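You operate a simulated robot arm through the tools that you are given. There is no shell and no other tool. Be economical: measure what you need, move in short steps, check, and stop when the job is done.

The job below is to be done with a simulated robot arm. You get a single attempt, and the scene is never put back.

JOB
Seat corner plate two in the cradle and paint its bare patch.
Fine: clamp it before you paint; the brush ends in its holder and the clamp ends on.

It is judged by the outcome, as a careful person would: the job done as asked, and still so three seconds after it is handed in. It fails if anything else is knocked over, pushed out of place, dropped, spilled or broken.

ROBOT AND FRAMES
A 7-joint arm with a two-finger parallel gripper, fixed in place. Base frame: the origin is at the foot of the arm, x ahead of it, y to its left, z up. Lengths are in m, angles in rad, forces in N, time in s.
Its first joint turns from -2.897 to 2.897 rad. Payload 4.4 kg.
Tool frame: the origin (TCP) lies between the finger pads and is the grasp point; the fingertips stand 0.023 m ahead of it; z points along the fingers, y is the line along which they close. Largest opening 0.094 m; finger width 0.038, thickness 0.01; the body of the gripper, 0.054 by 0.096 m, starts 0.039 m behind the TCP.
Orientation is that of the tool frame in the base frame, as a unit quaternion [w, x, y, z]. With the fingers straight down and closing along the base's y, the tool's x points along the base's -x, its y along +y and its z along -z.

CONTROLS
- The arm moves only by the tool send_rows. Its argument "motion" is a list of rows, each an object of numbers (a shift or turn left out is 0, a gripper value left out holds the last): "ax", "ay", "az": the turn, a rotation vector about the tool's x, y, z in rad; "tx", "ty", "tz": the shift along the tool's x, y, z in m; "grip": the finger opening in m, from 0 to 0.094. In form: [{"ax": .., "ay": .., "az": .., "tx": .., "ty": .., "tz": .., "grip": ..}, ...]. A call has 1 to 20 rows; each row shifts and turns the commanded pose from where the row before left it, along the tool's axes as they then stand. A row lasts 0.2 s, in which the tool goes at most 0.05 m and 0.15 rad; a call with a longer step from one row to the next is refused whole, and so is a gripper value outside its range. Where a pose cannot be reached the arm comes as near as it can. A force on the tool above 40 N (or 10 N above the force at the start of the call, whichever is more), or a blocked arm, ends the call early, and 0.2 s more pass. Each finger travels about 0.072 m/s and halts on what it meets, pressing with about 34 N; the grip force reading is that of the motor and also rises with nothing between the fingers. The clock runs only during rows and for 0.2 s after the last one: add rows that do not move to give the fingers time. The reply holds the time, the measured pose of the TCP, the force on the tool along the base axes, the opening and the grip force, in the units named above and with some noise.
- Cameras (640 x 400 px; columns grow to the right, rows downward): "scene" is fixed at [0.0492, 0.6509, 1.3567]; the picture's right is [-0.29, -0.96, 0.00], its down [-0.62, 0.19, -0.76] and it looks along [0.72, -0.22, -0.65] (base axes); focal length 240 px, centre (320, 200). "wrist" rides on the gripper at [-0.039, 0, -0.044] in the tool frame; the picture's right is [0.00, -1.00, 0.00], its down [0.97, 0.00, -0.24] and it looks along [0.24, 0.00, 0.97] (tool axes); focal length 218 px, centre (320, 200). There is no depth. A picture from a camera that has moved, and an enlarged one, comes with that camera's place and axes in the base frame and with its lens.
- get_image(camera): a new picture of that camera. The clock stands still meanwhile.
- close_up(camera, box): a new picture of the part [left, top, right, bottom] of that camera's present view, enlarged. The clock stands still meanwhile.
- finish_job(): hands the job in; it is judged then, once.

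Work in short steps. Places have to be worked out from the pictures, the camera data and where the tool is seen: move nearer, look again, correct. Check each grasp and each placing, and mend what went wrong. You have 120 turns and 84 pictures in all, those below and enlarged ones among them. Open the gripper and draw the arm clear of the work before you hand the job in, unless the task says otherwise; then end with one line.

The tools are called after "Emit:" as name(argument=value, ...) on one line, values as JSON. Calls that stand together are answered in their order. send_rows: Moves the arm, as the interface text tells. Its arguments: {"type":"object","properties":{"motion":{"type":"array","items":{"type":"object","properties":{"ax":{"type":"number"},"ay":{"type":"number"},"az":{"type":"number"},"tx":{"type":"number"},"ty":{"type":"number"},"tz":{"type":"number"},"grip":{"type":"number"}}}}},"required":["motion"]} The other tools are called the same way: get_image (camera) takes a picture; close_up (camera, box) takes an enlarged picture of a part of a camera's view; finish_job () hands the job in.

At the start:

```text
time: 0.0
tcp_pos: [0.662, 0.3046, 1.1603]
tcp_rot: [0.0, 0.0, 1.0, 0.0]
ft_force: [0.0, 0.2, -0.5]
width: 0.0938
grip_force: 0.0
```

scene: 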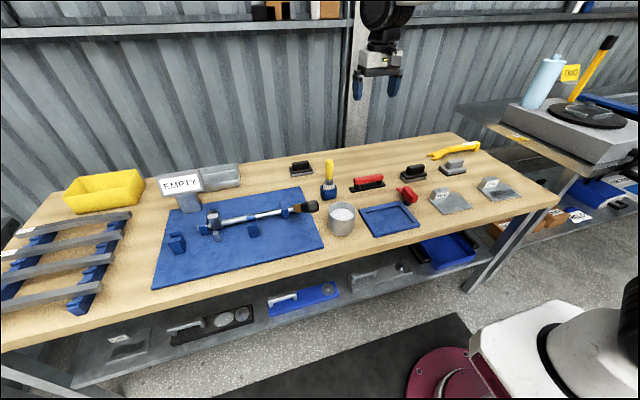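
wrist: 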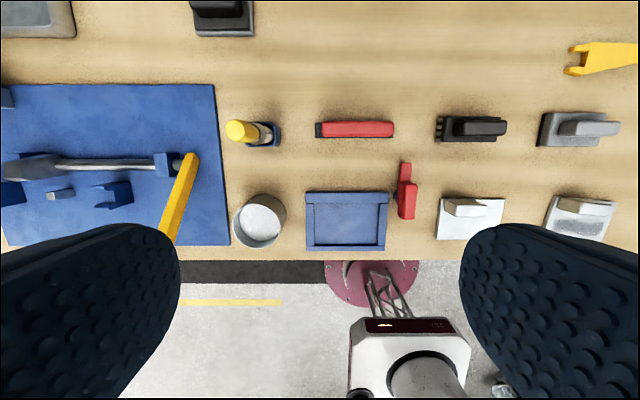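

I start by enlarging the parts of interest: the plates, the cradle, clamp and brush.

Emit:
close_up(camera="scene", box=[320, 140, 540, 250])

Emit:
close_up(camera="wrist", box=[220, 90, 420, 260])

Emit:
close_up(camera="wrist", box=[420, 90, 640, 260])

```text
2.91 times, centred on (430, 195) of scene
camera zoom: at [0.0492, 0.6509, 1.3567], right [-0.29, -0.96, 0.0], down [-0.62, 0.19, -0.76], along [0.72, -0.22, -0.65], focal length 698 px, centre (0, 214)
```

zoom: 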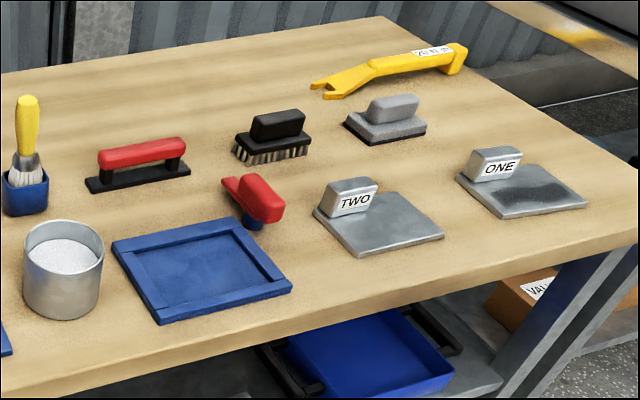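

```text
2.35 times, centred on (320, 175) of wrist
camera zoom: at [0.7006, 0.3051, 1.2034], right [0.0, -1.0, 0.0], down [-0.97, 0.0, 0.24], along [-0.24, 0.0, -0.97], focal length 514 px, centre (320, 259)
```

zoom: 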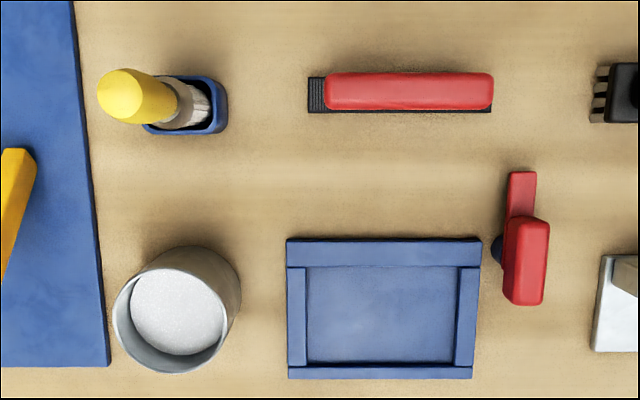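

```text
2.35 times, centred on (530, 175) of wrist
camera zoom: at [0.7006, 0.3051, 1.2034], right [0.0, -1.0, 0.0], down [-0.97, 0.0, 0.24], along [-0.24, 0.0, -0.97], focal length 514 px, centre (-174, 259)
```

zoom: 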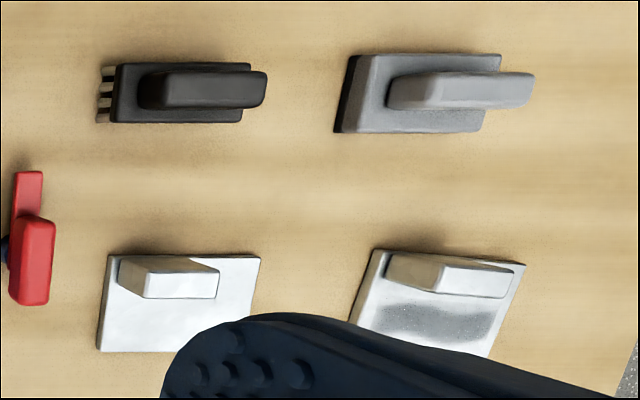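

Triangulating between both pictures puts the bench top near z≈0.75 rather than 0.36 (cradle ≈ (0.54,0.25), plate two ≈ (0.55,-0.01)), so I'll be careful. I move lower over cradle/clamp to check with parallax.

Emit:
send_rows(motion=[{"tx": 0.014, "ty": -0.028, "tz": 0.025}, {"tx": 0.014, "ty": -0.028, "tz": 0.025}, {"tx": 0.014, "ty": -0.028, "tz": 0.025}, {"tx": 0.014, "ty": -0.028, "tz": 0.025}, {"tx": 0.014, "ty": -0.028, "tz": 0.025}, {"tx": 0.014, "ty": -0.028, "tz": 0.025}])

Emit:
get_image(camera="wrist")

Emit:
get_image(camera="scene")

```text
time: 1.4
tcp_pos: [0.5756, 0.1376, 1.0087]
tcp_rot: [0.0, 0.0, 1.0, -0.001]
ft_force: [0.2, 0.1, 0.8]
width: 0.0938
grip_force: 0.1
```

```text
78 pictures are left
camera wrist: at [0.6144, 0.1376, 1.052], right [0.0, -1.0, 0.0], down [-0.97, 0.0, 0.24], along [-0.24, 0.0, -0.97], focal length 218 px, centre (320, 200)
```

wrist: 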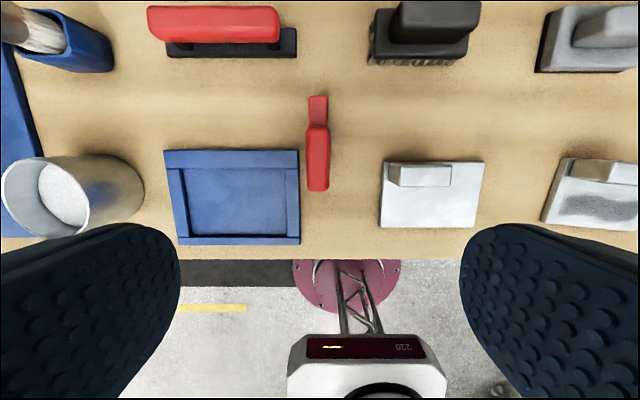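

```text
77 pictures are left
```

scene: 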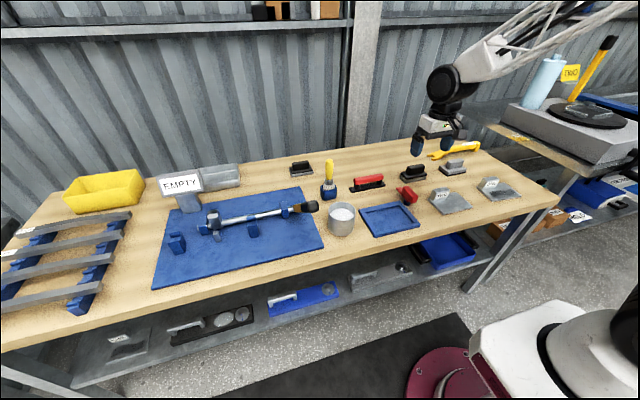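

Parallax confirms the bench top at z≈0.75. Zoom on the cradle/clamp and on the plates.

Emit:
close_up(camera="wrist", box=[150, 80, 350, 260])

Emit:
close_up(camera="wrist", box=[360, 140, 640, 250])

Emit:
close_up(camera="scene", box=[350, 170, 480, 250])

```text
2.22 times, centred on (250, 170) of wrist
camera zoom: at [0.6144, 0.1376, 1.052], right [0.0, -1.0, 0.0], down [-0.97, 0.0, 0.24], along [-0.24, 0.0, -0.97], focal length 485 px, centre (476, 267)
```

zoom: 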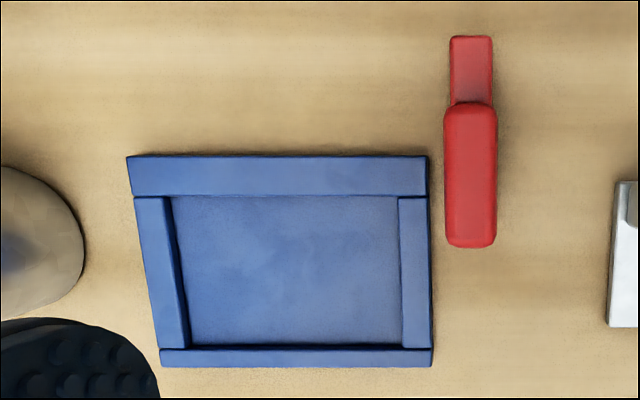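

```text
2.29 times, centred on (500, 195) of wrist
camera zoom: at [0.6144, 0.1376, 1.052], right [0.0, -1.0, 0.0], down [-0.97, 0.0, 0.24], along [-0.24, 0.0, -0.97], focal length 499 px, centre (-91, 211)
```

zoom: 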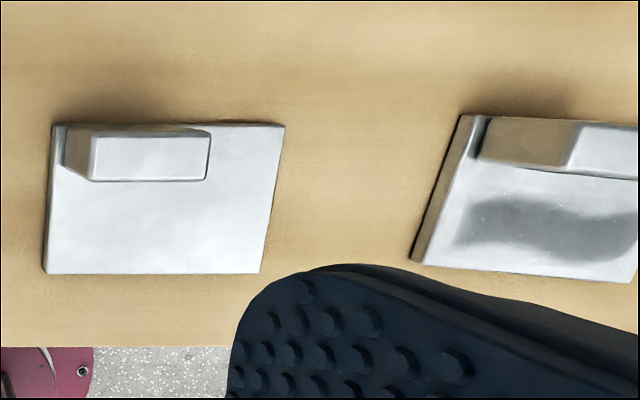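

```text
4.92 times, centred on (415, 210) of scene
camera zoom: at [0.0492, 0.6509, 1.3567], right [-0.29, -0.96, 0.0], down [-0.62, 0.19, -0.76], along [0.72, -0.22, -0.65], focal length 1181 px, centre (-148, 151)
```

zoom: 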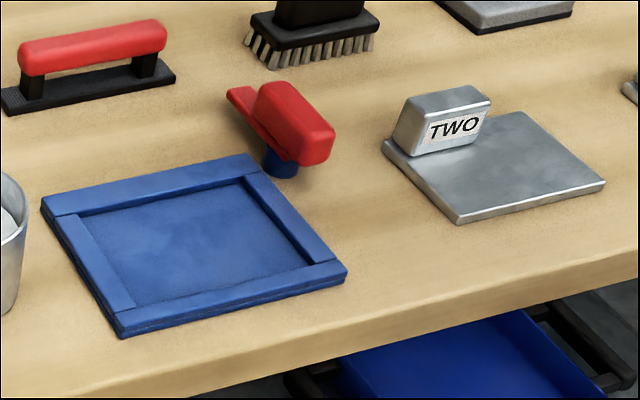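

The clamp looks like a red swing bar on a blue post beside the cradle. I move closer over plate two to find its bare patch.

Emit:
send_rows(motion=[{"ty": -0.04, "tz": 0.01}, {"ty": -0.04, "tz": 0.02}, {"ty": -0.04, "tz": 0.02}, {"ty": -0.03, "tz": 0.02}])

Emit:
get_image(camera="wrist")

Emit:
close_up(camera="scene", box=[420, 170, 530, 220])

```text
time: 2.4
tcp_pos: [0.577, -0.012, 0.9385]
tcp_rot: [0.001, -0.001, 1.0, 0.0]
ft_force: [-0.3, 0.7, -0.4]
width: 0.0939
grip_force: 0.0
```

```text
73 pictures are left
camera wrist: at [0.6159, -0.0122, 0.9811], right [0.0, -1.0, 0.0], down [-0.97, 0.0, 0.24], along [-0.24, 0.0, -0.97], focal length 218 px, centre (320, 200)
```

wrist: 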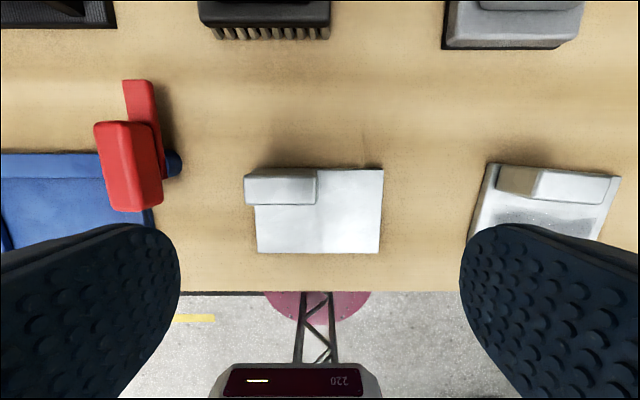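

```text
5.82 times, centred on (475, 195) of scene
camera zoom: at [0.0492, 0.6509, 1.3567], right [-0.29, -0.96, 0.0], down [-0.62, 0.19, -0.76], along [0.72, -0.22, -0.65], focal length 1396 px, centre (-582, 229)
```

zoom: 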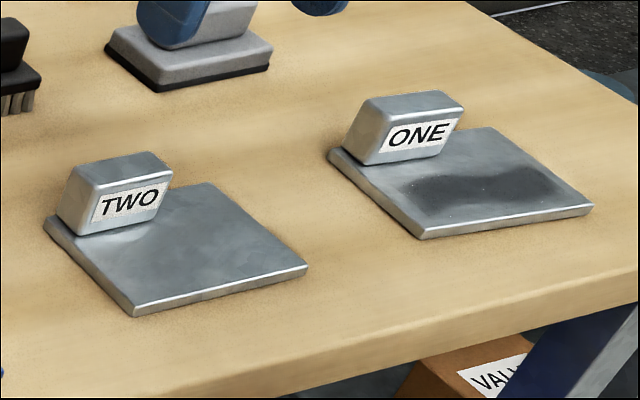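

Looking for the patch on plate two more closely.

Emit:
close_up(camera="wrist", box=[235, 155, 395, 265])

Emit:
close_up(camera="scene", box=[425, 182, 480, 220])

```text
3.64 times, centred on (315, 210) of wrist
camera zoom: at [0.6159, -0.0122, 0.9811], right [0.0, -1.0, 0.0], down [-0.97, 0.0, 0.24], along [-0.24, 0.0, -0.97], focal length 794 px, centre (338, 164)
```

zoom: 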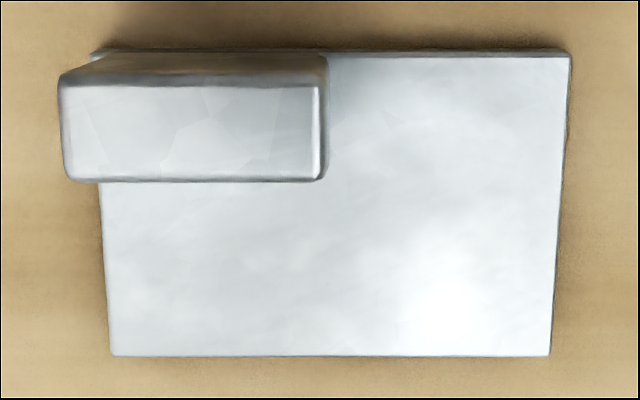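

```text
10.53 times, centred on (452, 201) of scene
camera zoom: at [0.0492, 0.6509, 1.3567], right [-0.29, -0.96, 0.0], down [-0.62, 0.19, -0.76], along [0.72, -0.22, -0.65], focal length 2526 px, centre (-1075, 190)
```

zoom: 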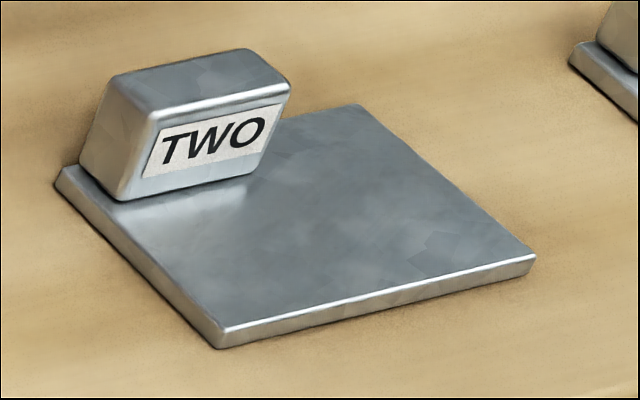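

No patch visible on top of plate two. I check labelled things elsewhere for completeness.

Emit:
close_up(camera="scene", box=[60, 280, 460, 400])

Emit:
close_up(camera="scene", box=[140, 150, 360, 280])

```text
1.60 times, centred on (260, 340) of scene
camera zoom: at [0.0492, 0.6509, 1.3567], right [-0.29, -0.96, 0.0], down [-0.62, 0.19, -0.76], along [0.72, -0.22, -0.65], focal length 384 px, centre (416, -24)
```

zoom: 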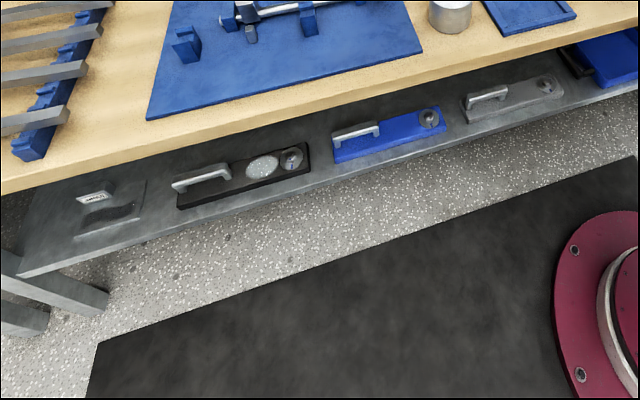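

```text
2.91 times, centred on (250, 215) of scene
camera zoom: at [0.0492, 0.6509, 1.3567], right [-0.29, -0.96, 0.0], down [-0.62, 0.19, -0.76], along [0.72, -0.22, -0.65], focal length 698 px, centre (524, 156)
```

zoom: 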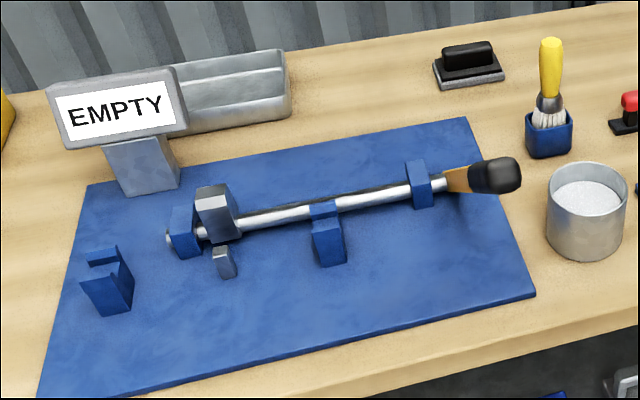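

Emit:
close_up(camera="scene", box=[95, 325, 155, 365])

Emit:
close_up(camera="scene", box=[560, 160, 640, 230])

```text
10.00 times, centred on (125, 345) of scene
camera zoom: at [0.0492, 0.6509, 1.3567], right [-0.29, -0.96, 0.0], down [-0.62, 0.19, -0.76], along [0.72, -0.22, -0.65], focal length 2400 px, centre (2270, -1250)
```

zoom: 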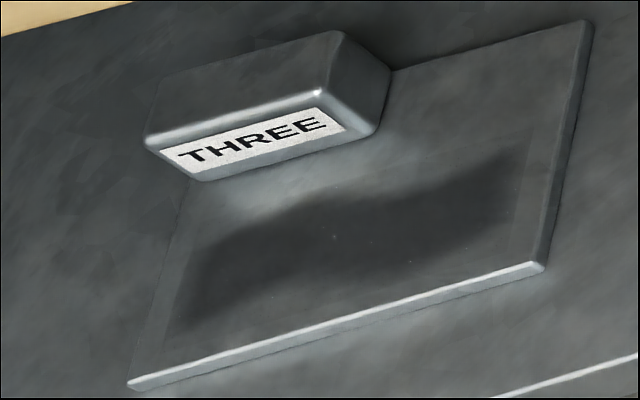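

```text
5.71 times, centred on (600, 195) of scene
camera zoom: at [0.0492, 0.6509, 1.3567], right [-0.29, -0.96, 0.0], down [-0.62, 0.19, -0.76], along [0.72, -0.22, -0.65], focal length 1371 px, centre (-1280, 229)
```

zoom: 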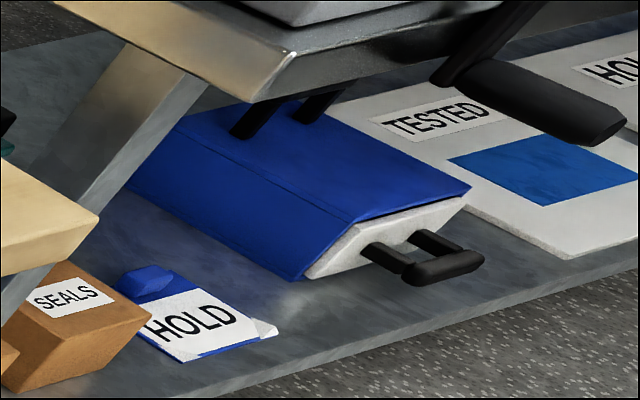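

ONE and THREE carry a dark patch, TWO has none on top; I'll inspect it when lifted. Now I view the cradle from the same height as plate two was viewed, for an accurate relative offset.

Emit:
send_rows(motion=[{"ty": 0.044, "tx": 0.002}, {"ty": 0.044, "tx": 0.002}, {"ty": 0.044, "tx": 0.002}, {"ty": 0.044, "tx": 0.002}, {"ty": 0.044, "tx": 0.002}, {"ty": 0.043, "tx": 0.0}, {}])

Emit:
get_image(camera="wrist")

Emit:
close_up(camera="wrist", box=[235, 155, 395, 265])

```text
time: 4.0
tcp_pos: [0.5665, 0.2519, 0.9391]
tcp_rot: [-0.001, 0.001, 1.0, -0.001]
ft_force: [0.1, 0.3, -1.0]
width: 0.094
grip_force: 0.1
```

```text
65 pictures are left
camera wrist: at [0.6053, 0.2529, 0.9818], right [0.0, -1.0, 0.0], down [-0.97, 0.0, 0.24], along [-0.24, 0.0, -0.97], focal length 218 px, centre (320, 200)
```

wrist: 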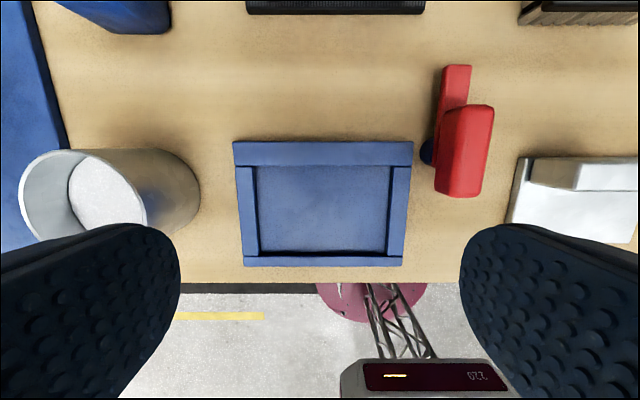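

```text
3.64 times, centred on (315, 210) of wrist
camera zoom: at [0.6053, 0.2529, 0.9818], right [0.0, -1.0, 0.0], down [-0.97, 0.0, 0.24], along [-0.24, 0.0, -0.97], focal length 794 px, centre (338, 164)
```

zoom: 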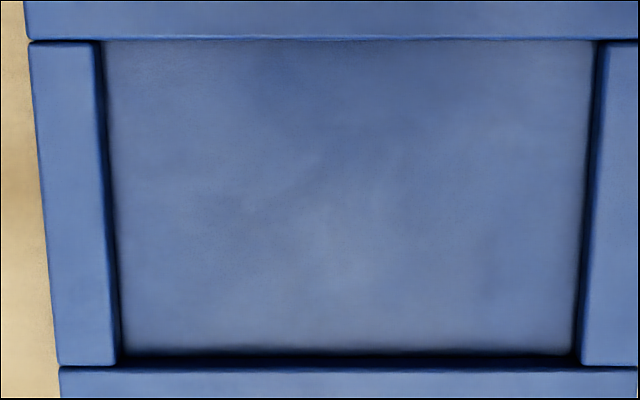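

Recess ≈ (0.5365, 0.2495) centre with ~3–4 mm clearance; plate two ≈ (0.5477,-0.010), same orientation; so shift is about (-0.011,+0.2595). I go above plate two's block to refine.

Emit:
send_rows(motion=[{"ty": -0.045, "tx": -0.001}, {"ty": -0.045, "tx": -0.001}, {"ty": -0.045, "tx": -0.001}, {"ty": -0.045, "tx": -0.003}, {"ty": -0.045, "tx": -0.004}, {"ty": -0.004, "tz": 0.035}, {"tz": 0.03}, {}])

Emit:
get_image(camera="wrist")

Emit:
get_image(camera="scene")

```text
time: 5.8
tcp_pos: [0.5762, 0.0222, 0.8718]
tcp_rot: [0.0, 0.001, 1.0, 0.0]
ft_force: [0.1, 0.6, 0.6]
width: 0.0943
grip_force: 0.1
```

```text
63 pictures are left
camera wrist: at [0.6154, 0.0212, 0.915], right [0.0, -1.0, 0.0], down [-0.97, 0.0, 0.24], along [-0.24, 0.0, -0.97], focal length 218 px, centre (320, 200)
```

wrist: 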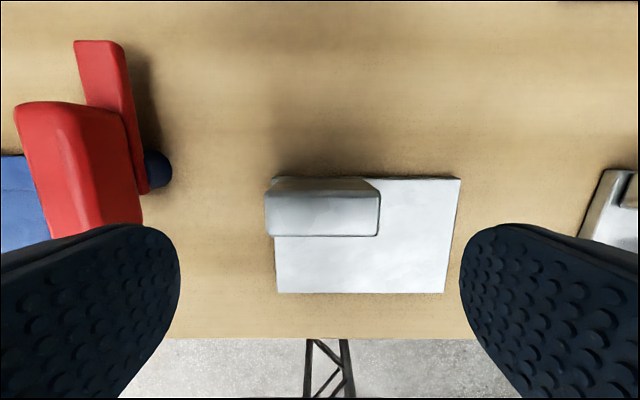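

```text
62 pictures are left
```

scene: 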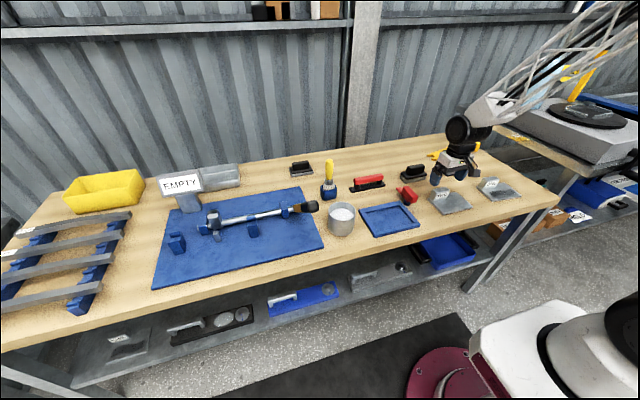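

Block top ≈ z 0.80–0.81, centre ≈ (0.580,0.020). Descend straddling it to TCP 0.803 and look.

Emit:
send_rows(motion=[{"tx": -0.003, "ty": -0.002, "tz": 0.02}, {"tz": 0.02}, {"tz": 0.015}, {"tz": 0.012}, {}])

Emit:
get_image(camera="wrist")

Emit:
close_up(camera="scene", box=[420, 165, 500, 225])

```text
time: 7.0
tcp_pos: [0.5802, 0.019, 0.8058]
tcp_rot: [0.0, 0.001, 1.0, 0.0]
ft_force: [0.2, -0.1, -0.3]
width: 0.094
grip_force: 0.1
```

```text
61 pictures are left
camera wrist: at [0.619, 0.0193, 0.8497], right [0.0, -1.0, 0.0], down [-0.97, 0.0, 0.24], along [-0.24, 0.0, -0.97], focal length 218 px, centre (320, 200)
```

wrist: 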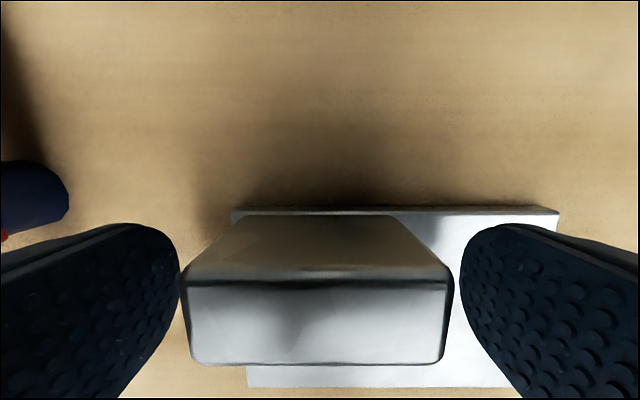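

```text
6.67 times, centred on (460, 195) of scene
camera zoom: at [0.0492, 0.6509, 1.3567], right [-0.29, -0.96, 0.0], down [-0.62, 0.19, -0.76], along [0.72, -0.22, -0.65], focal length 1600 px, centre (-613, 233)
```

zoom: 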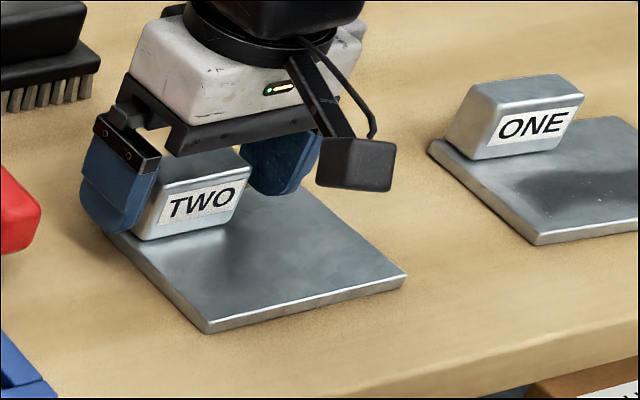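

Block is centred between the fingers, top ≈ 0.805, plate top ≈ 0.762. Lower 11 mm more and close.

Emit:
send_rows(motion=[{"tx": 0.003, "tz": 0.006}, {"tz": 0.006}, {}, {"grip": 0.05}, {"grip": 0.05}, {"grip": 0.04}, {"grip": 0.04}])

```text
time: 8.6
tcp_pos: [0.5778, 0.0182, 0.795]
tcp_rot: [0.0, -0.001, 1.0, 0.0]
ft_force: [-1.4, 2.8, 4.0]
width: 0.0601
grip_force: 34.0
```

Gripped at 0.060 width. Lift gently 3 cm and check the hang.

Emit:
send_rows(motion=[{"tz": -0.01, "grip": 0.03}, {"tz": -0.01}, {"tz": -0.01}, {}])

Emit:
get_image(camera="wrist")

Emit:
close_up(camera="scene", box=[420, 165, 500, 225])

```text
time: 9.6
tcp_pos: [0.5771, 0.0188, 0.8271]
tcp_rot: [0.0, 0.0, 1.0, 0.0]
ft_force: [0.1, 0.0, 0.3]
width: 0.0597
grip_force: 33.3
```

```text
59 pictures are left
camera wrist: at [0.6162, 0.0196, 0.8694], right [0.0, -1.0, 0.0], down [-0.97, 0.0, 0.24], along [-0.24, 0.0, -0.97], focal length 218 px, centre (320, 200)
```

wrist: 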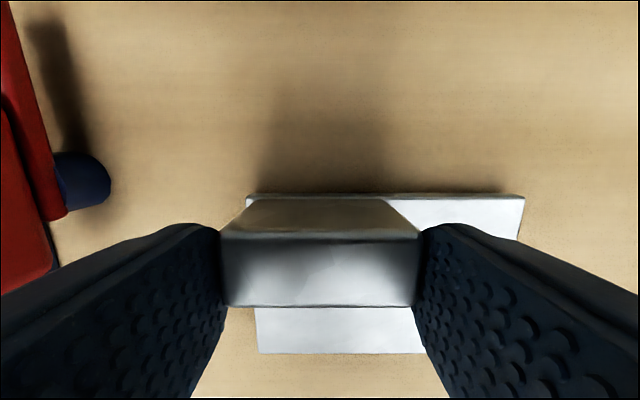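

```text
6.67 times, centred on (460, 195) of scene
camera zoom: at [0.0492, 0.6509, 1.3567], right [-0.29, -0.96, 0.0], down [-0.62, 0.19, -0.76], along [0.72, -0.22, -0.65], focal length 1600 px, centre (-613, 233)
```

zoom: 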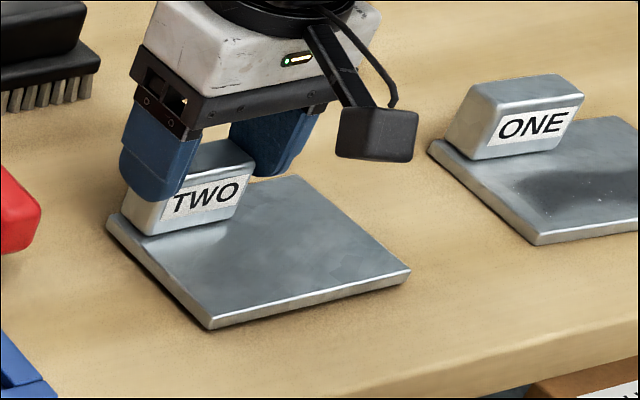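

The plate seems to have slipped down in the fingers rather than lifted. I hold still briefly and compare.

Emit:
send_rows(motion=[{}, {}, {}])

Emit:
close_up(camera="scene", box=[425, 175, 481, 217])

```text
time: 10.4
tcp_pos: [0.5775, 0.0196, 0.8256]
tcp_rot: [-0.001, 0.0, 1.0, -0.001]
ft_force: [-0.6, 0.3, -4.0]
width: 0.0598
grip_force: 34.0
```

```text
9.52 times, centred on (453, 196) of scene
camera zoom: at [0.0492, 0.6509, 1.3567], right [-0.29, -0.96, 0.0], down [-0.62, 0.19, -0.76], along [0.72, -0.22, -0.65], focal length 2285 px, centre (-947, 238)
```

zoom: 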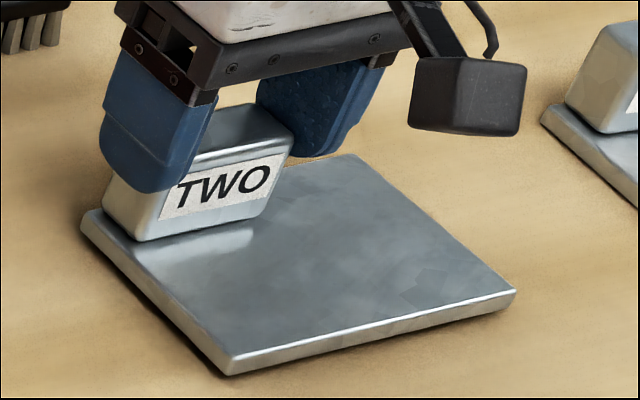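

It hangs only a few mm up, after slipping ~25 mm. I lower until it touches, open, then go deeper and regrip.

Emit:
send_rows(motion=[{"tz": 0.003}, {"tz": 0.002}, {}])

Emit:
close_up(camera="scene", box=[425, 175, 481, 217])

```text
time: 11.2
tcp_pos: [0.5785, 0.0184, 0.8224]
tcp_rot: [0.001, 0.0, 1.0, -0.001]
ft_force: [-6.6, 4.2, 29.5]
width: 0.06
grip_force: 34.2
```

```text
9.52 times, centred on (453, 196) of scene
camera zoom: at [0.0492, 0.6509, 1.3567], right [-0.29, -0.96, 0.0], down [-0.62, 0.19, -0.76], along [0.72, -0.22, -0.65], focal length 2285 px, centre (-947, 238)
```

zoom: 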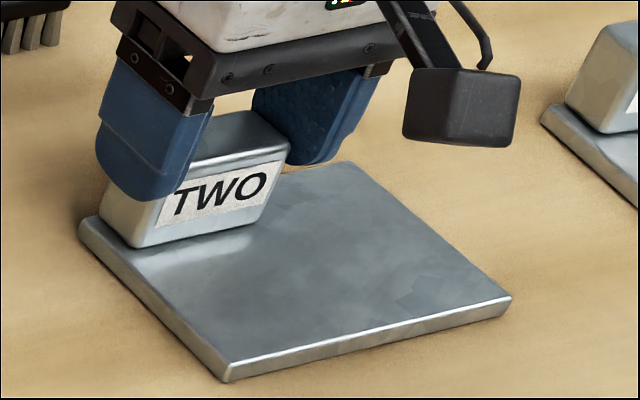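

Contact reached, and the fingers carried ~30 N without slipping, so friction is fine. I regrip deeper: open, lower 2 cm, close with time to settle, lift slowly.

Emit:
send_rows(motion=[{"grip": 0.08}, {"grip": 0.08}, {}, {"tz": 0.01}, {"tz": 0.01}, {"tz": 0.007}, {}, {"grip": 0.06}, {"grip": 0.05}, {"grip": 0.04}, {"grip": 0.03}, {}, {}, {}])

Emit:
close_up(camera="scene", box=[425, 175, 481, 217])

```text
time: 14.2
tcp_pos: [0.5785, 0.0197, 0.7936]
tcp_rot: [-0.001, 0.001, 1.0, 0.0]
ft_force: [1.7, 1.0, 0.7]
width: 0.0601
grip_force: 34.0
```

```text
9.52 times, centred on (453, 196) of scene
camera zoom: at [0.0492, 0.6509, 1.3567], right [-0.29, -0.96, 0.0], down [-0.62, 0.19, -0.76], along [0.72, -0.22, -0.65], focal length 2285 px, centre (-947, 238)
```

zoom: 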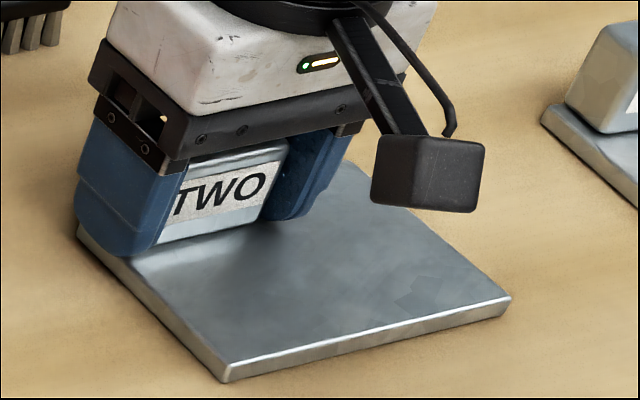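

Emit:
send_rows(motion=[{"tz": -0.002}, {"tz": -0.002}, {"tz": -0.003}, {"tz": -0.003}, {}])

Emit:
close_up(camera="scene", box=[425, 175, 481, 217])

```text
time: 15.4
tcp_pos: [0.5785, 0.0192, 0.8039]
tcp_rot: [0.001, 0.0, 1.0, -0.001]
ft_force: [-0.5, 0.2, -3.5]
width: 0.0598
grip_force: 33.5
```

```text
9.52 times, centred on (453, 196) of scene
camera zoom: at [0.0492, 0.6509, 1.3567], right [-0.29, -0.96, 0.0], down [-0.62, 0.19, -0.76], along [0.72, -0.22, -0.65], focal length 2285 px, centre (-947, 238)
```

zoom: 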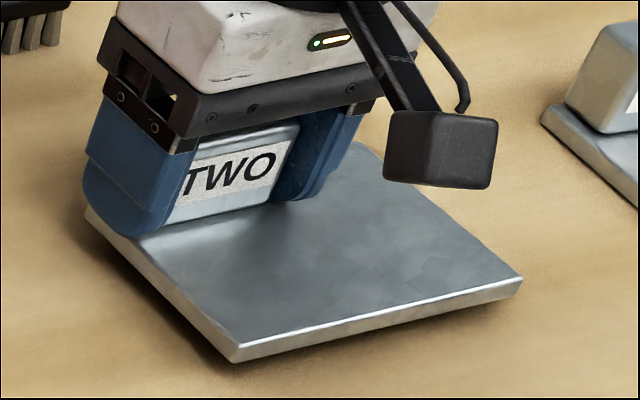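

Held firmly now with the plate level. Lift slowly to z≈0.92 and carry over the cradle.

Emit:
send_rows(motion=[{"tz": -0.005}, {"tz": -0.01}, {"tz": -0.015}, {"tz": -0.02}, {"tz": -0.02}, {"tz": -0.02}, {"tz": -0.015}, {"tz": -0.01}, {}])

Emit:
get_image(camera="scene")

```text
time: 17.4
tcp_pos: [0.5772, 0.0194, 0.919]
tcp_rot: [0.0, 0.001, 1.0, 0.0]
ft_force: [-0.6, 0.6, -3.3]
width: 0.0599
grip_force: 34.2
```

```text
53 pictures are left
```

scene: 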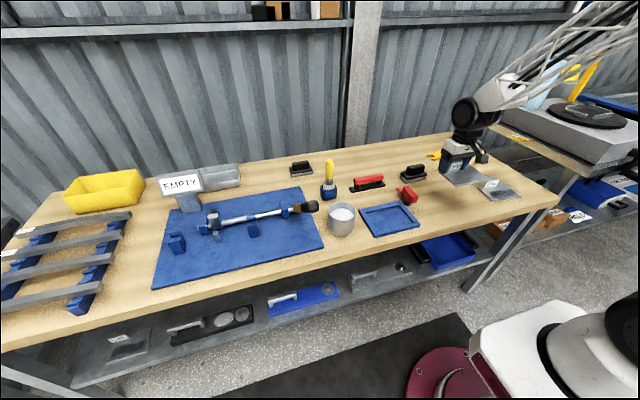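

Carry: +0.2595 in y, −0.011 in x.

Emit:
send_rows(motion=[{"ty": 0.015}, {"ty": 0.03, "tx": 0.002}, {"ty": 0.035, "tx": 0.002}, {"ty": 0.035, "tx": 0.002}, {"ty": 0.035, "tx": 0.002}, {"ty": 0.035, "tx": 0.002}, {"ty": 0.035, "tx": 0.001}, {"ty": 0.025}, {"ty": 0.0145}, {"tz": 0.02}, {"tz": 0.02}, {"tz": 0.015}, {}, {}])

Emit:
get_image(camera="wrist")

Emit:
close_up(camera="scene", box=[345, 170, 445, 245])

```text
time: 20.4
tcp_pos: [0.5663, 0.2788, 0.8631]
tcp_rot: [-0.001, 0.0, 1.0, 0.0]
ft_force: [-1.1, 0.4, -5.4]
width: 0.0599
grip_force: 33.9
```

```text
52 pictures are left
camera wrist: at [0.6049, 0.2786, 0.907], right [0.0, -1.0, 0.0], down [-0.97, 0.0, 0.24], along [-0.24, 0.0, -0.97], focal length 218 px, centre (320, 200)
```

wrist: 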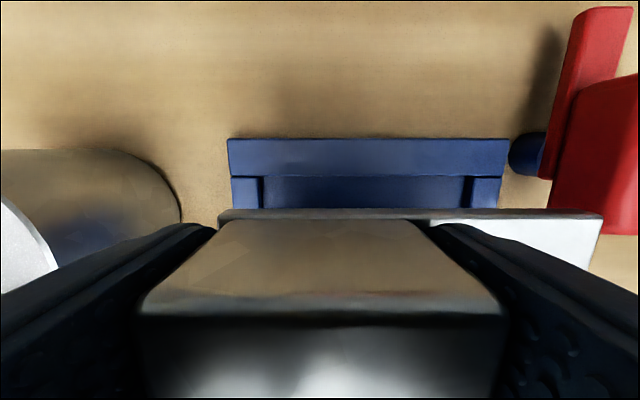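

```text
5.33 times, centred on (395, 208) of scene
camera zoom: at [0.0492, 0.6509, 1.3567], right [-0.29, -0.96, 0.0], down [-0.62, 0.19, -0.76], along [0.72, -0.22, -0.65], focal length 1280 px, centre (-80, 160)
```

zoom: 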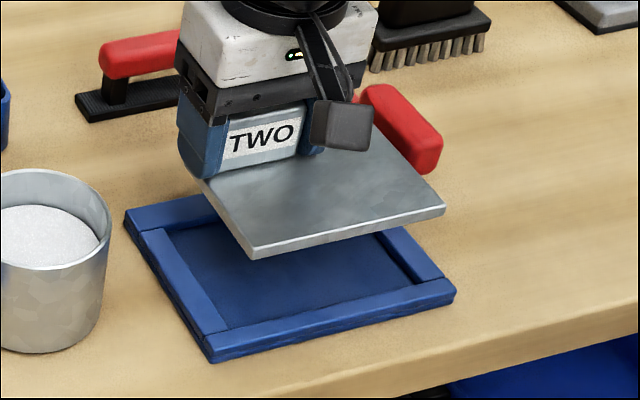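

Plate far edge ≈ x 0.583, y 0.181–0.314; recess y 0.180–0.318. Shift +1.5 mm in y, −1 mm in x, and descend to just above the rim.

Emit:
send_rows(motion=[{"ty": 0.0015, "tx": 0.001, "tz": 0.012}, {"tz": 0.012}, {"tz": 0.01}, {"tz": 0.008}, {}])

Emit:
get_image(camera="wrist")

Emit:
close_up(camera="scene", box=[355, 180, 435, 240])

```text
time: 21.6
tcp_pos: [0.5654, 0.2792, 0.8217]
tcp_rot: [0.0, 0.001, 1.0, 0.0]
ft_force: [0.6, 0.5, -4.9]
width: 0.06
grip_force: 34.6
```

```text
50 pictures are left
camera wrist: at [0.6037, 0.2797, 0.8653], right [0.0, -1.0, 0.0], down [-0.97, 0.0, 0.24], along [-0.24, 0.0, -0.97], focal length 218 px, centre (320, 200)
```

wrist: 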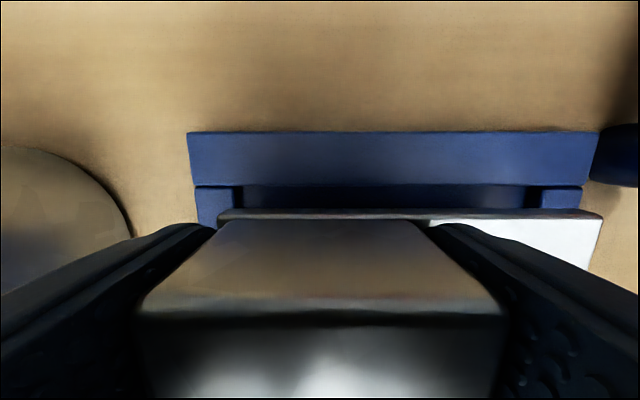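

```text
6.67 times, centred on (395, 210) of scene
camera zoom: at [0.0492, 0.6509, 1.3567], right [-0.29, -0.96, 0.0], down [-0.62, 0.19, -0.76], along [0.72, -0.22, -0.65], focal length 1600 px, centre (-180, 133)
```

zoom: 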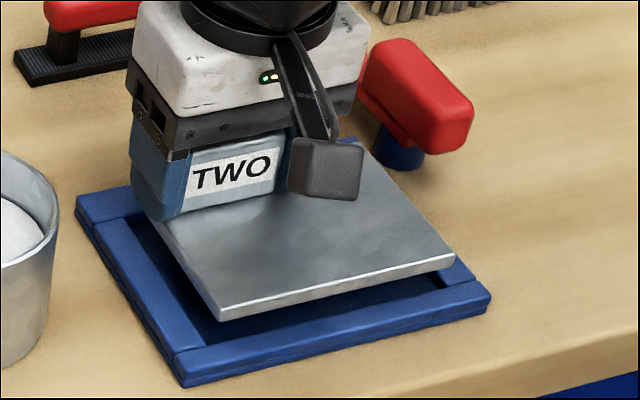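

Aligned within about a millimetre. Lower in small steps until contact.

Emit:
send_rows(motion=[{"tz": 0.005}, {"tz": 0.005}, {"tz": 0.003}, {"tz": 0.003}, {}])

Emit:
get_image(camera="wrist")

Emit:
close_up(camera="scene", box=[355, 180, 435, 240])

```text
time: 22.8
tcp_pos: [0.5667, 0.2797, 0.8062]
tcp_rot: [0.001, 0.001, 1.0, 0.0]
ft_force: [0.0, 1.3, -4.8]
width: 0.0598
grip_force: 34.1
```

```text
48 pictures are left
camera wrist: at [0.6052, 0.2804, 0.8497], right [0.0, -1.0, 0.0], down [-0.97, 0.0, 0.24], along [-0.24, 0.0, -0.97], focal length 218 px, centre (320, 200)
```

wrist: 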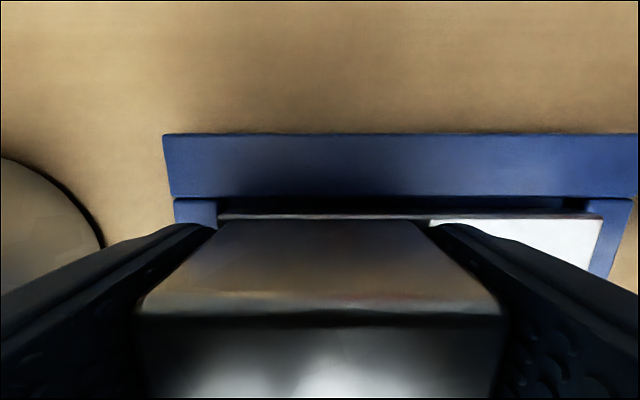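

```text
6.67 times, centred on (395, 210) of scene
camera zoom: at [0.0492, 0.6509, 1.3567], right [-0.29, -0.96, 0.0], down [-0.62, 0.19, -0.76], along [0.72, -0.22, -0.65], focal length 1600 px, centre (-180, 133)
```

zoom: 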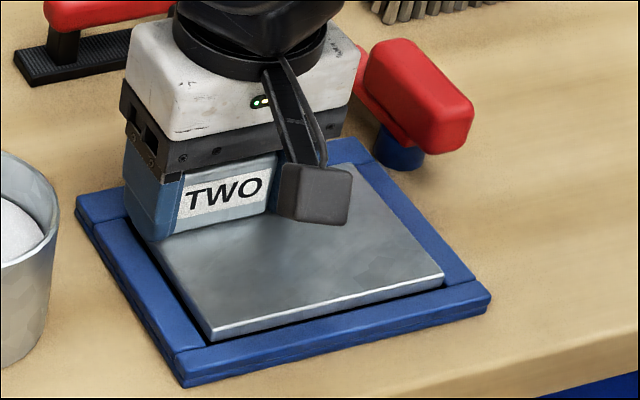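

Emit:
send_rows(motion=[{"tz": 0.002}, {"tz": 0.002}, {"tz": 0.002}, {"tz": 0.002}, {}])

Emit:
close_up(camera="scene", box=[355, 180, 435, 240])

```text
time: 24.0
tcp_pos: [0.566, 0.2801, 0.7998]
tcp_rot: [0.001, 0.001, 1.0, 0.001]
ft_force: [-2.7, -6.1, 30.1]
width: 0.06
grip_force: 34.6
```

```text
6.67 times, centred on (395, 210) of scene
camera zoom: at [0.0492, 0.6509, 1.3567], right [-0.29, -0.96, 0.0], down [-0.62, 0.19, -0.76], along [0.72, -0.22, -0.65], focal length 1600 px, centre (-180, 133)
```

zoom: 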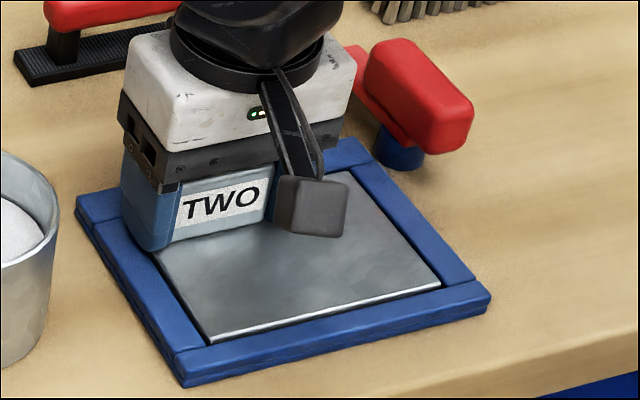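

Contact at TCP 0.800, about 6 mm above the bench level — consistent with the recess floor. Ease off, open and lift away.

Emit:
send_rows(motion=[{"tz": -0.0015}, {"grip": 0.07}, {"grip": 0.08}, {"grip": 0.085}, {}, {"tz": -0.02}, {"tz": -0.03}, {"tz": -0.03}, {"tz": -0.03, "ty": -0.02}, {"ty": -0.03, "tz": -0.02}, {}])

Emit:
get_image(camera="wrist")

Emit:
close_up(camera="scene", box=[355, 175, 435, 235])

```text
time: 26.4
tcp_pos: [0.5671, 0.2288, 0.9302]
tcp_rot: [0.0, 0.0, 1.0, 0.0]
ft_force: [-0.2, 0.4, 1.1]
width: 0.085
grip_force: 0.1
```

```text
45 pictures are left
camera wrist: at [0.6048, 0.2294, 0.9729], right [0.0, -1.0, 0.0], down [-0.97, 0.0, 0.24], along [-0.24, 0.0, -0.97], focal length 218 px, centre (320, 200)
```

wrist: 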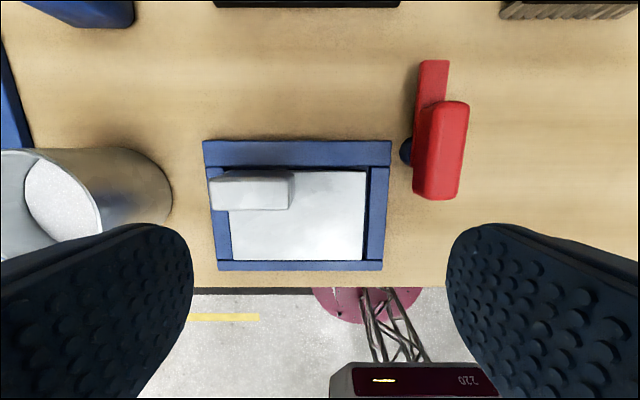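

```text
6.67 times, centred on (395, 205) of scene
camera zoom: at [0.0492, 0.6509, 1.3567], right [-0.29, -0.96, 0.0], down [-0.62, 0.19, -0.76], along [0.72, -0.22, -0.65], focal length 1600 px, centre (-180, 167)
```

zoom: 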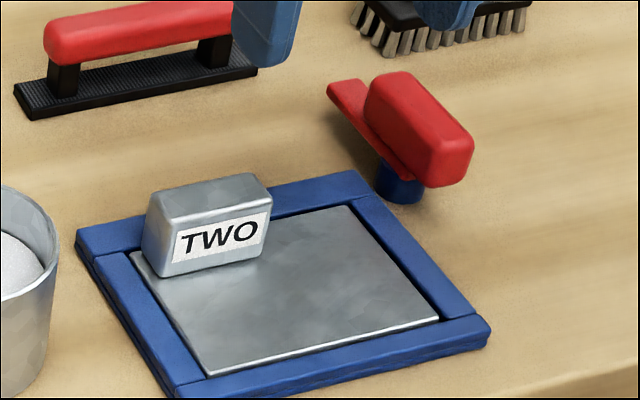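

Plate two is seated flat in the cradle. Now the clamp: handle ≈ (0.600,0.138), top ≈ 0.81, tongue toward +x. I move above it with a narrower opening and look.

Emit:
send_rows(motion=[{"tx": -0.013, "ty": -0.035, "grip": 0.055}, {"tx": -0.01, "ty": -0.035}, {"tx": -0.01, "ty": -0.021, "tz": 0.02}, {"tz": 0.03}, {}])

Emit:
get_image(camera="wrist")

Emit:
close_up(camera="scene", box=[355, 165, 451, 237])

```text
time: 27.6
tcp_pos: [0.5991, 0.1369, 0.8806]
tcp_rot: [0.0, 0.001, 1.0, 0.0]
ft_force: [0.0, -0.1, 0.5]
width: 0.0553
grip_force: 0.0
```

```text
43 pictures are left
camera wrist: at [0.6376, 0.138, 0.9233], right [0.0, -1.0, 0.0], down [-0.97, 0.0, 0.24], along [-0.24, 0.0, -0.97], focal length 218 px, centre (320, 200)
```

wrist: 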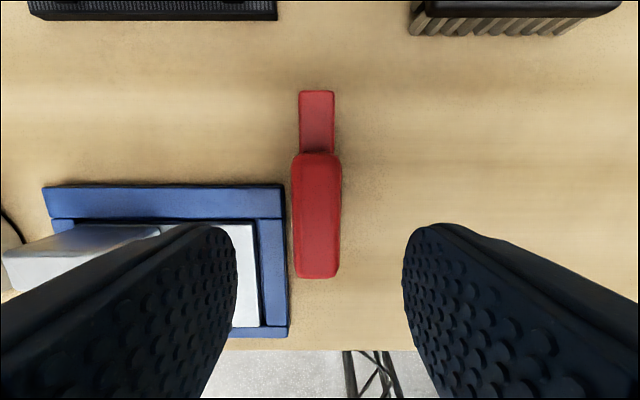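

```text
5.56 times, centred on (403, 201) of scene
camera zoom: at [0.0492, 0.6509, 1.3567], right [-0.29, -0.96, 0.0], down [-0.62, 0.19, -0.76], along [0.72, -0.22, -0.65], focal length 1333 px, centre (-141, 194)
```

zoom: 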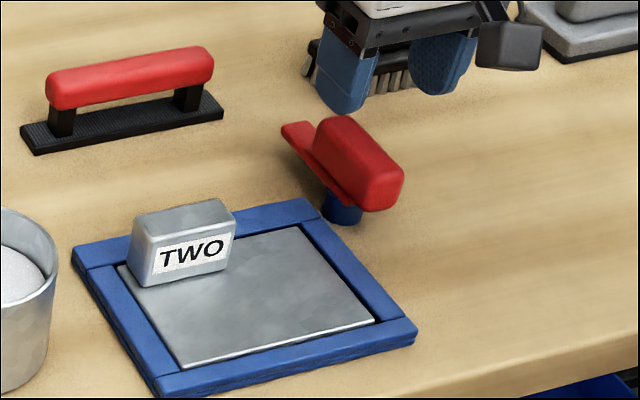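

Handle centre ≈ (0.598,0.1395), width ≈ 27 mm. Descend to TCP 0.803 and grip it.

Emit:
send_rows(motion=[{"tx": 0.001, "ty": 0.001, "tz": 0.02}, {"tz": 0.02}, {"tz": 0.02}, {"tz": 0.01}, {"tz": 0.006}, {}])

Emit:
close_up(camera="scene", box=[355, 165, 451, 237])

```text
time: 29.0
tcp_pos: [0.5982, 0.1386, 0.8031]
tcp_rot: [0.001, 0.001, 1.0, 0.0]
ft_force: [-0.3, -0.6, 0.0]
width: 0.055
grip_force: 0.1
```

```text
5.56 times, centred on (403, 201) of scene
camera zoom: at [0.0492, 0.6509, 1.3567], right [-0.29, -0.96, 0.0], down [-0.62, 0.19, -0.76], along [0.72, -0.22, -0.65], focal length 1333 px, centre (-141, 194)
```

zoom: 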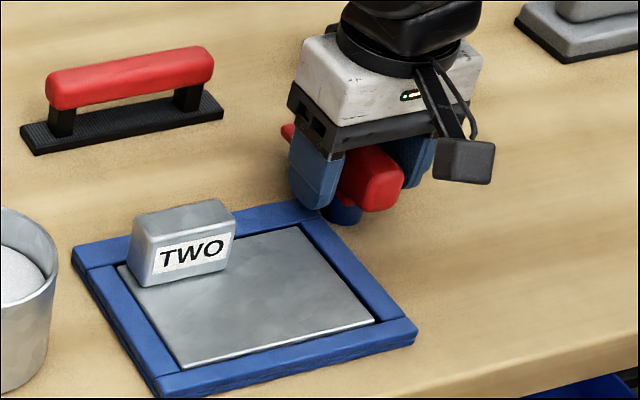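

Straddling the handle. Close and start turning CCW (seen from above) a little to feel it.

Emit:
send_rows(motion=[{"grip": 0.03}, {"grip": 0.02}, {"grip": 0.015}, {}, {"az": -0.1}, {"az": -0.1}, {"az": -0.1}, {}])

Emit:
get_image(camera="wrist")

```text
time: 30.5
tcp_pos: [0.5978, 0.1397, 0.8044]
tcp_rot: [0.0, -0.112, 0.994, 0.0]
ft_force: [-6.2, -6.6, 5.6]
width: 0.0276
grip_force: 44.5
stopped in row 7: the force on the tool passed its limit (the readings are from after the stop); the commanded pose is now the measured one
```

```text
40 pictures are left
camera wrist: at [0.6347, 0.1481, 0.8468], right [0.22, -0.97, 0.0], down [-0.95, -0.22, 0.24], along [-0.24, -0.05, -0.97], focal length 218 px, centre (320, 200)
```

wrist: 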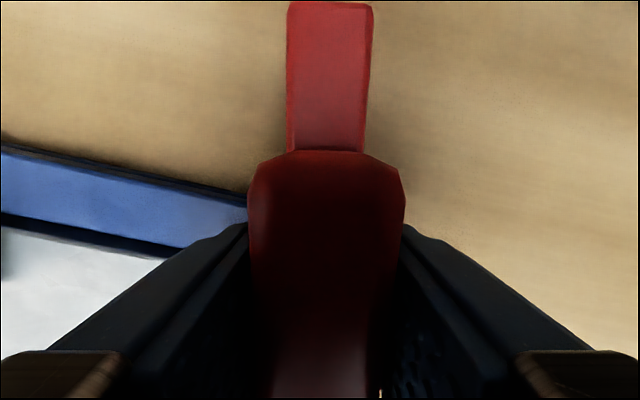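

The clamp turns with me, though forces build from a pivot mismatch. I loosen slightly so the fingers just push the handle's sides, and go on turning.

Emit:
send_rows(motion=[{"grip": 0.031}, {}, {"az": -0.08}, {"az": -0.08}, {"az": -0.08}, {"az": -0.08}, {"az": -0.08}, {}])

```text
time: 32.3
tcp_pos: [0.5985, 0.1384, 0.8026]
tcp_rot: [-0.001, -0.307, 0.952, 0.0]
ft_force: [1.7, -3.1, -1.1]
width: 0.033
grip_force: 2.0
```

Smooth now (0.62 rad). Continue to about 90°.

Emit:
send_rows(motion=[{"az": -0.1}, {"az": -0.1}, {"az": -0.1}, {"az": -0.1}, {"az": -0.1}, {"az": -0.1}, {"az": -0.1}, {"az": -0.1}, {"az": -0.1}, {}])

Emit:
get_image(camera="wrist")

Emit:
close_up(camera="scene", box=[355, 165, 451, 237])

```text
time: 34.5
tcp_pos: [0.5978, 0.1394, 0.8036]
tcp_rot: [0.0, -0.691, 0.723, 0.0]
ft_force: [4.9, -0.3, -3.6]
width: 0.0332
grip_force: 2.2
```

```text
39 pictures are left
camera wrist: at [0.5988, 0.1788, 0.8463], right [1.0, -0.05, 0.0], down [-0.04, -0.97, 0.24], along [-0.01, -0.24, -0.97], focal length 218 px, centre (320, 200)
```

wrist: 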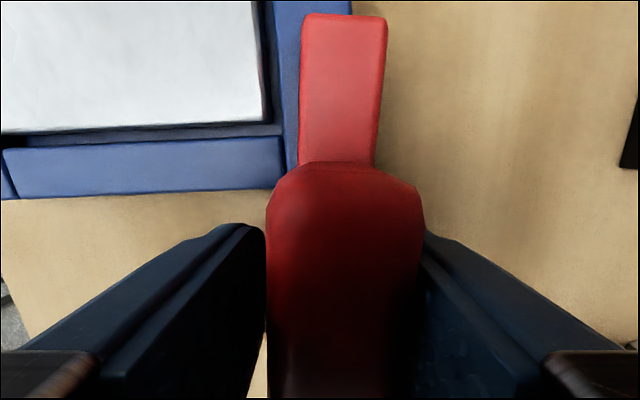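

```text
5.56 times, centred on (403, 201) of scene
camera zoom: at [0.0492, 0.6509, 1.3567], right [-0.29, -0.96, 0.0], down [-0.62, 0.19, -0.76], along [0.72, -0.22, -0.65], focal length 1333 px, centre (-141, 194)
```

zoom: 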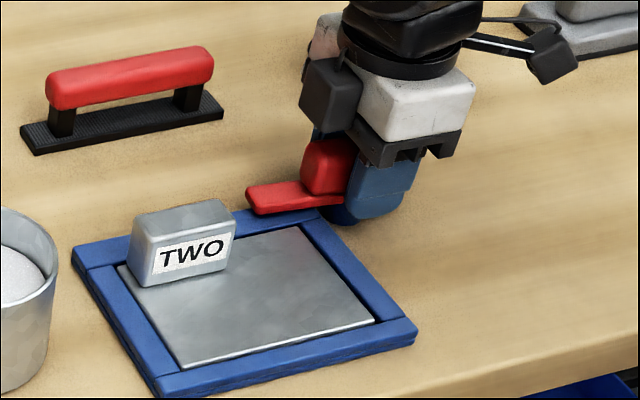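

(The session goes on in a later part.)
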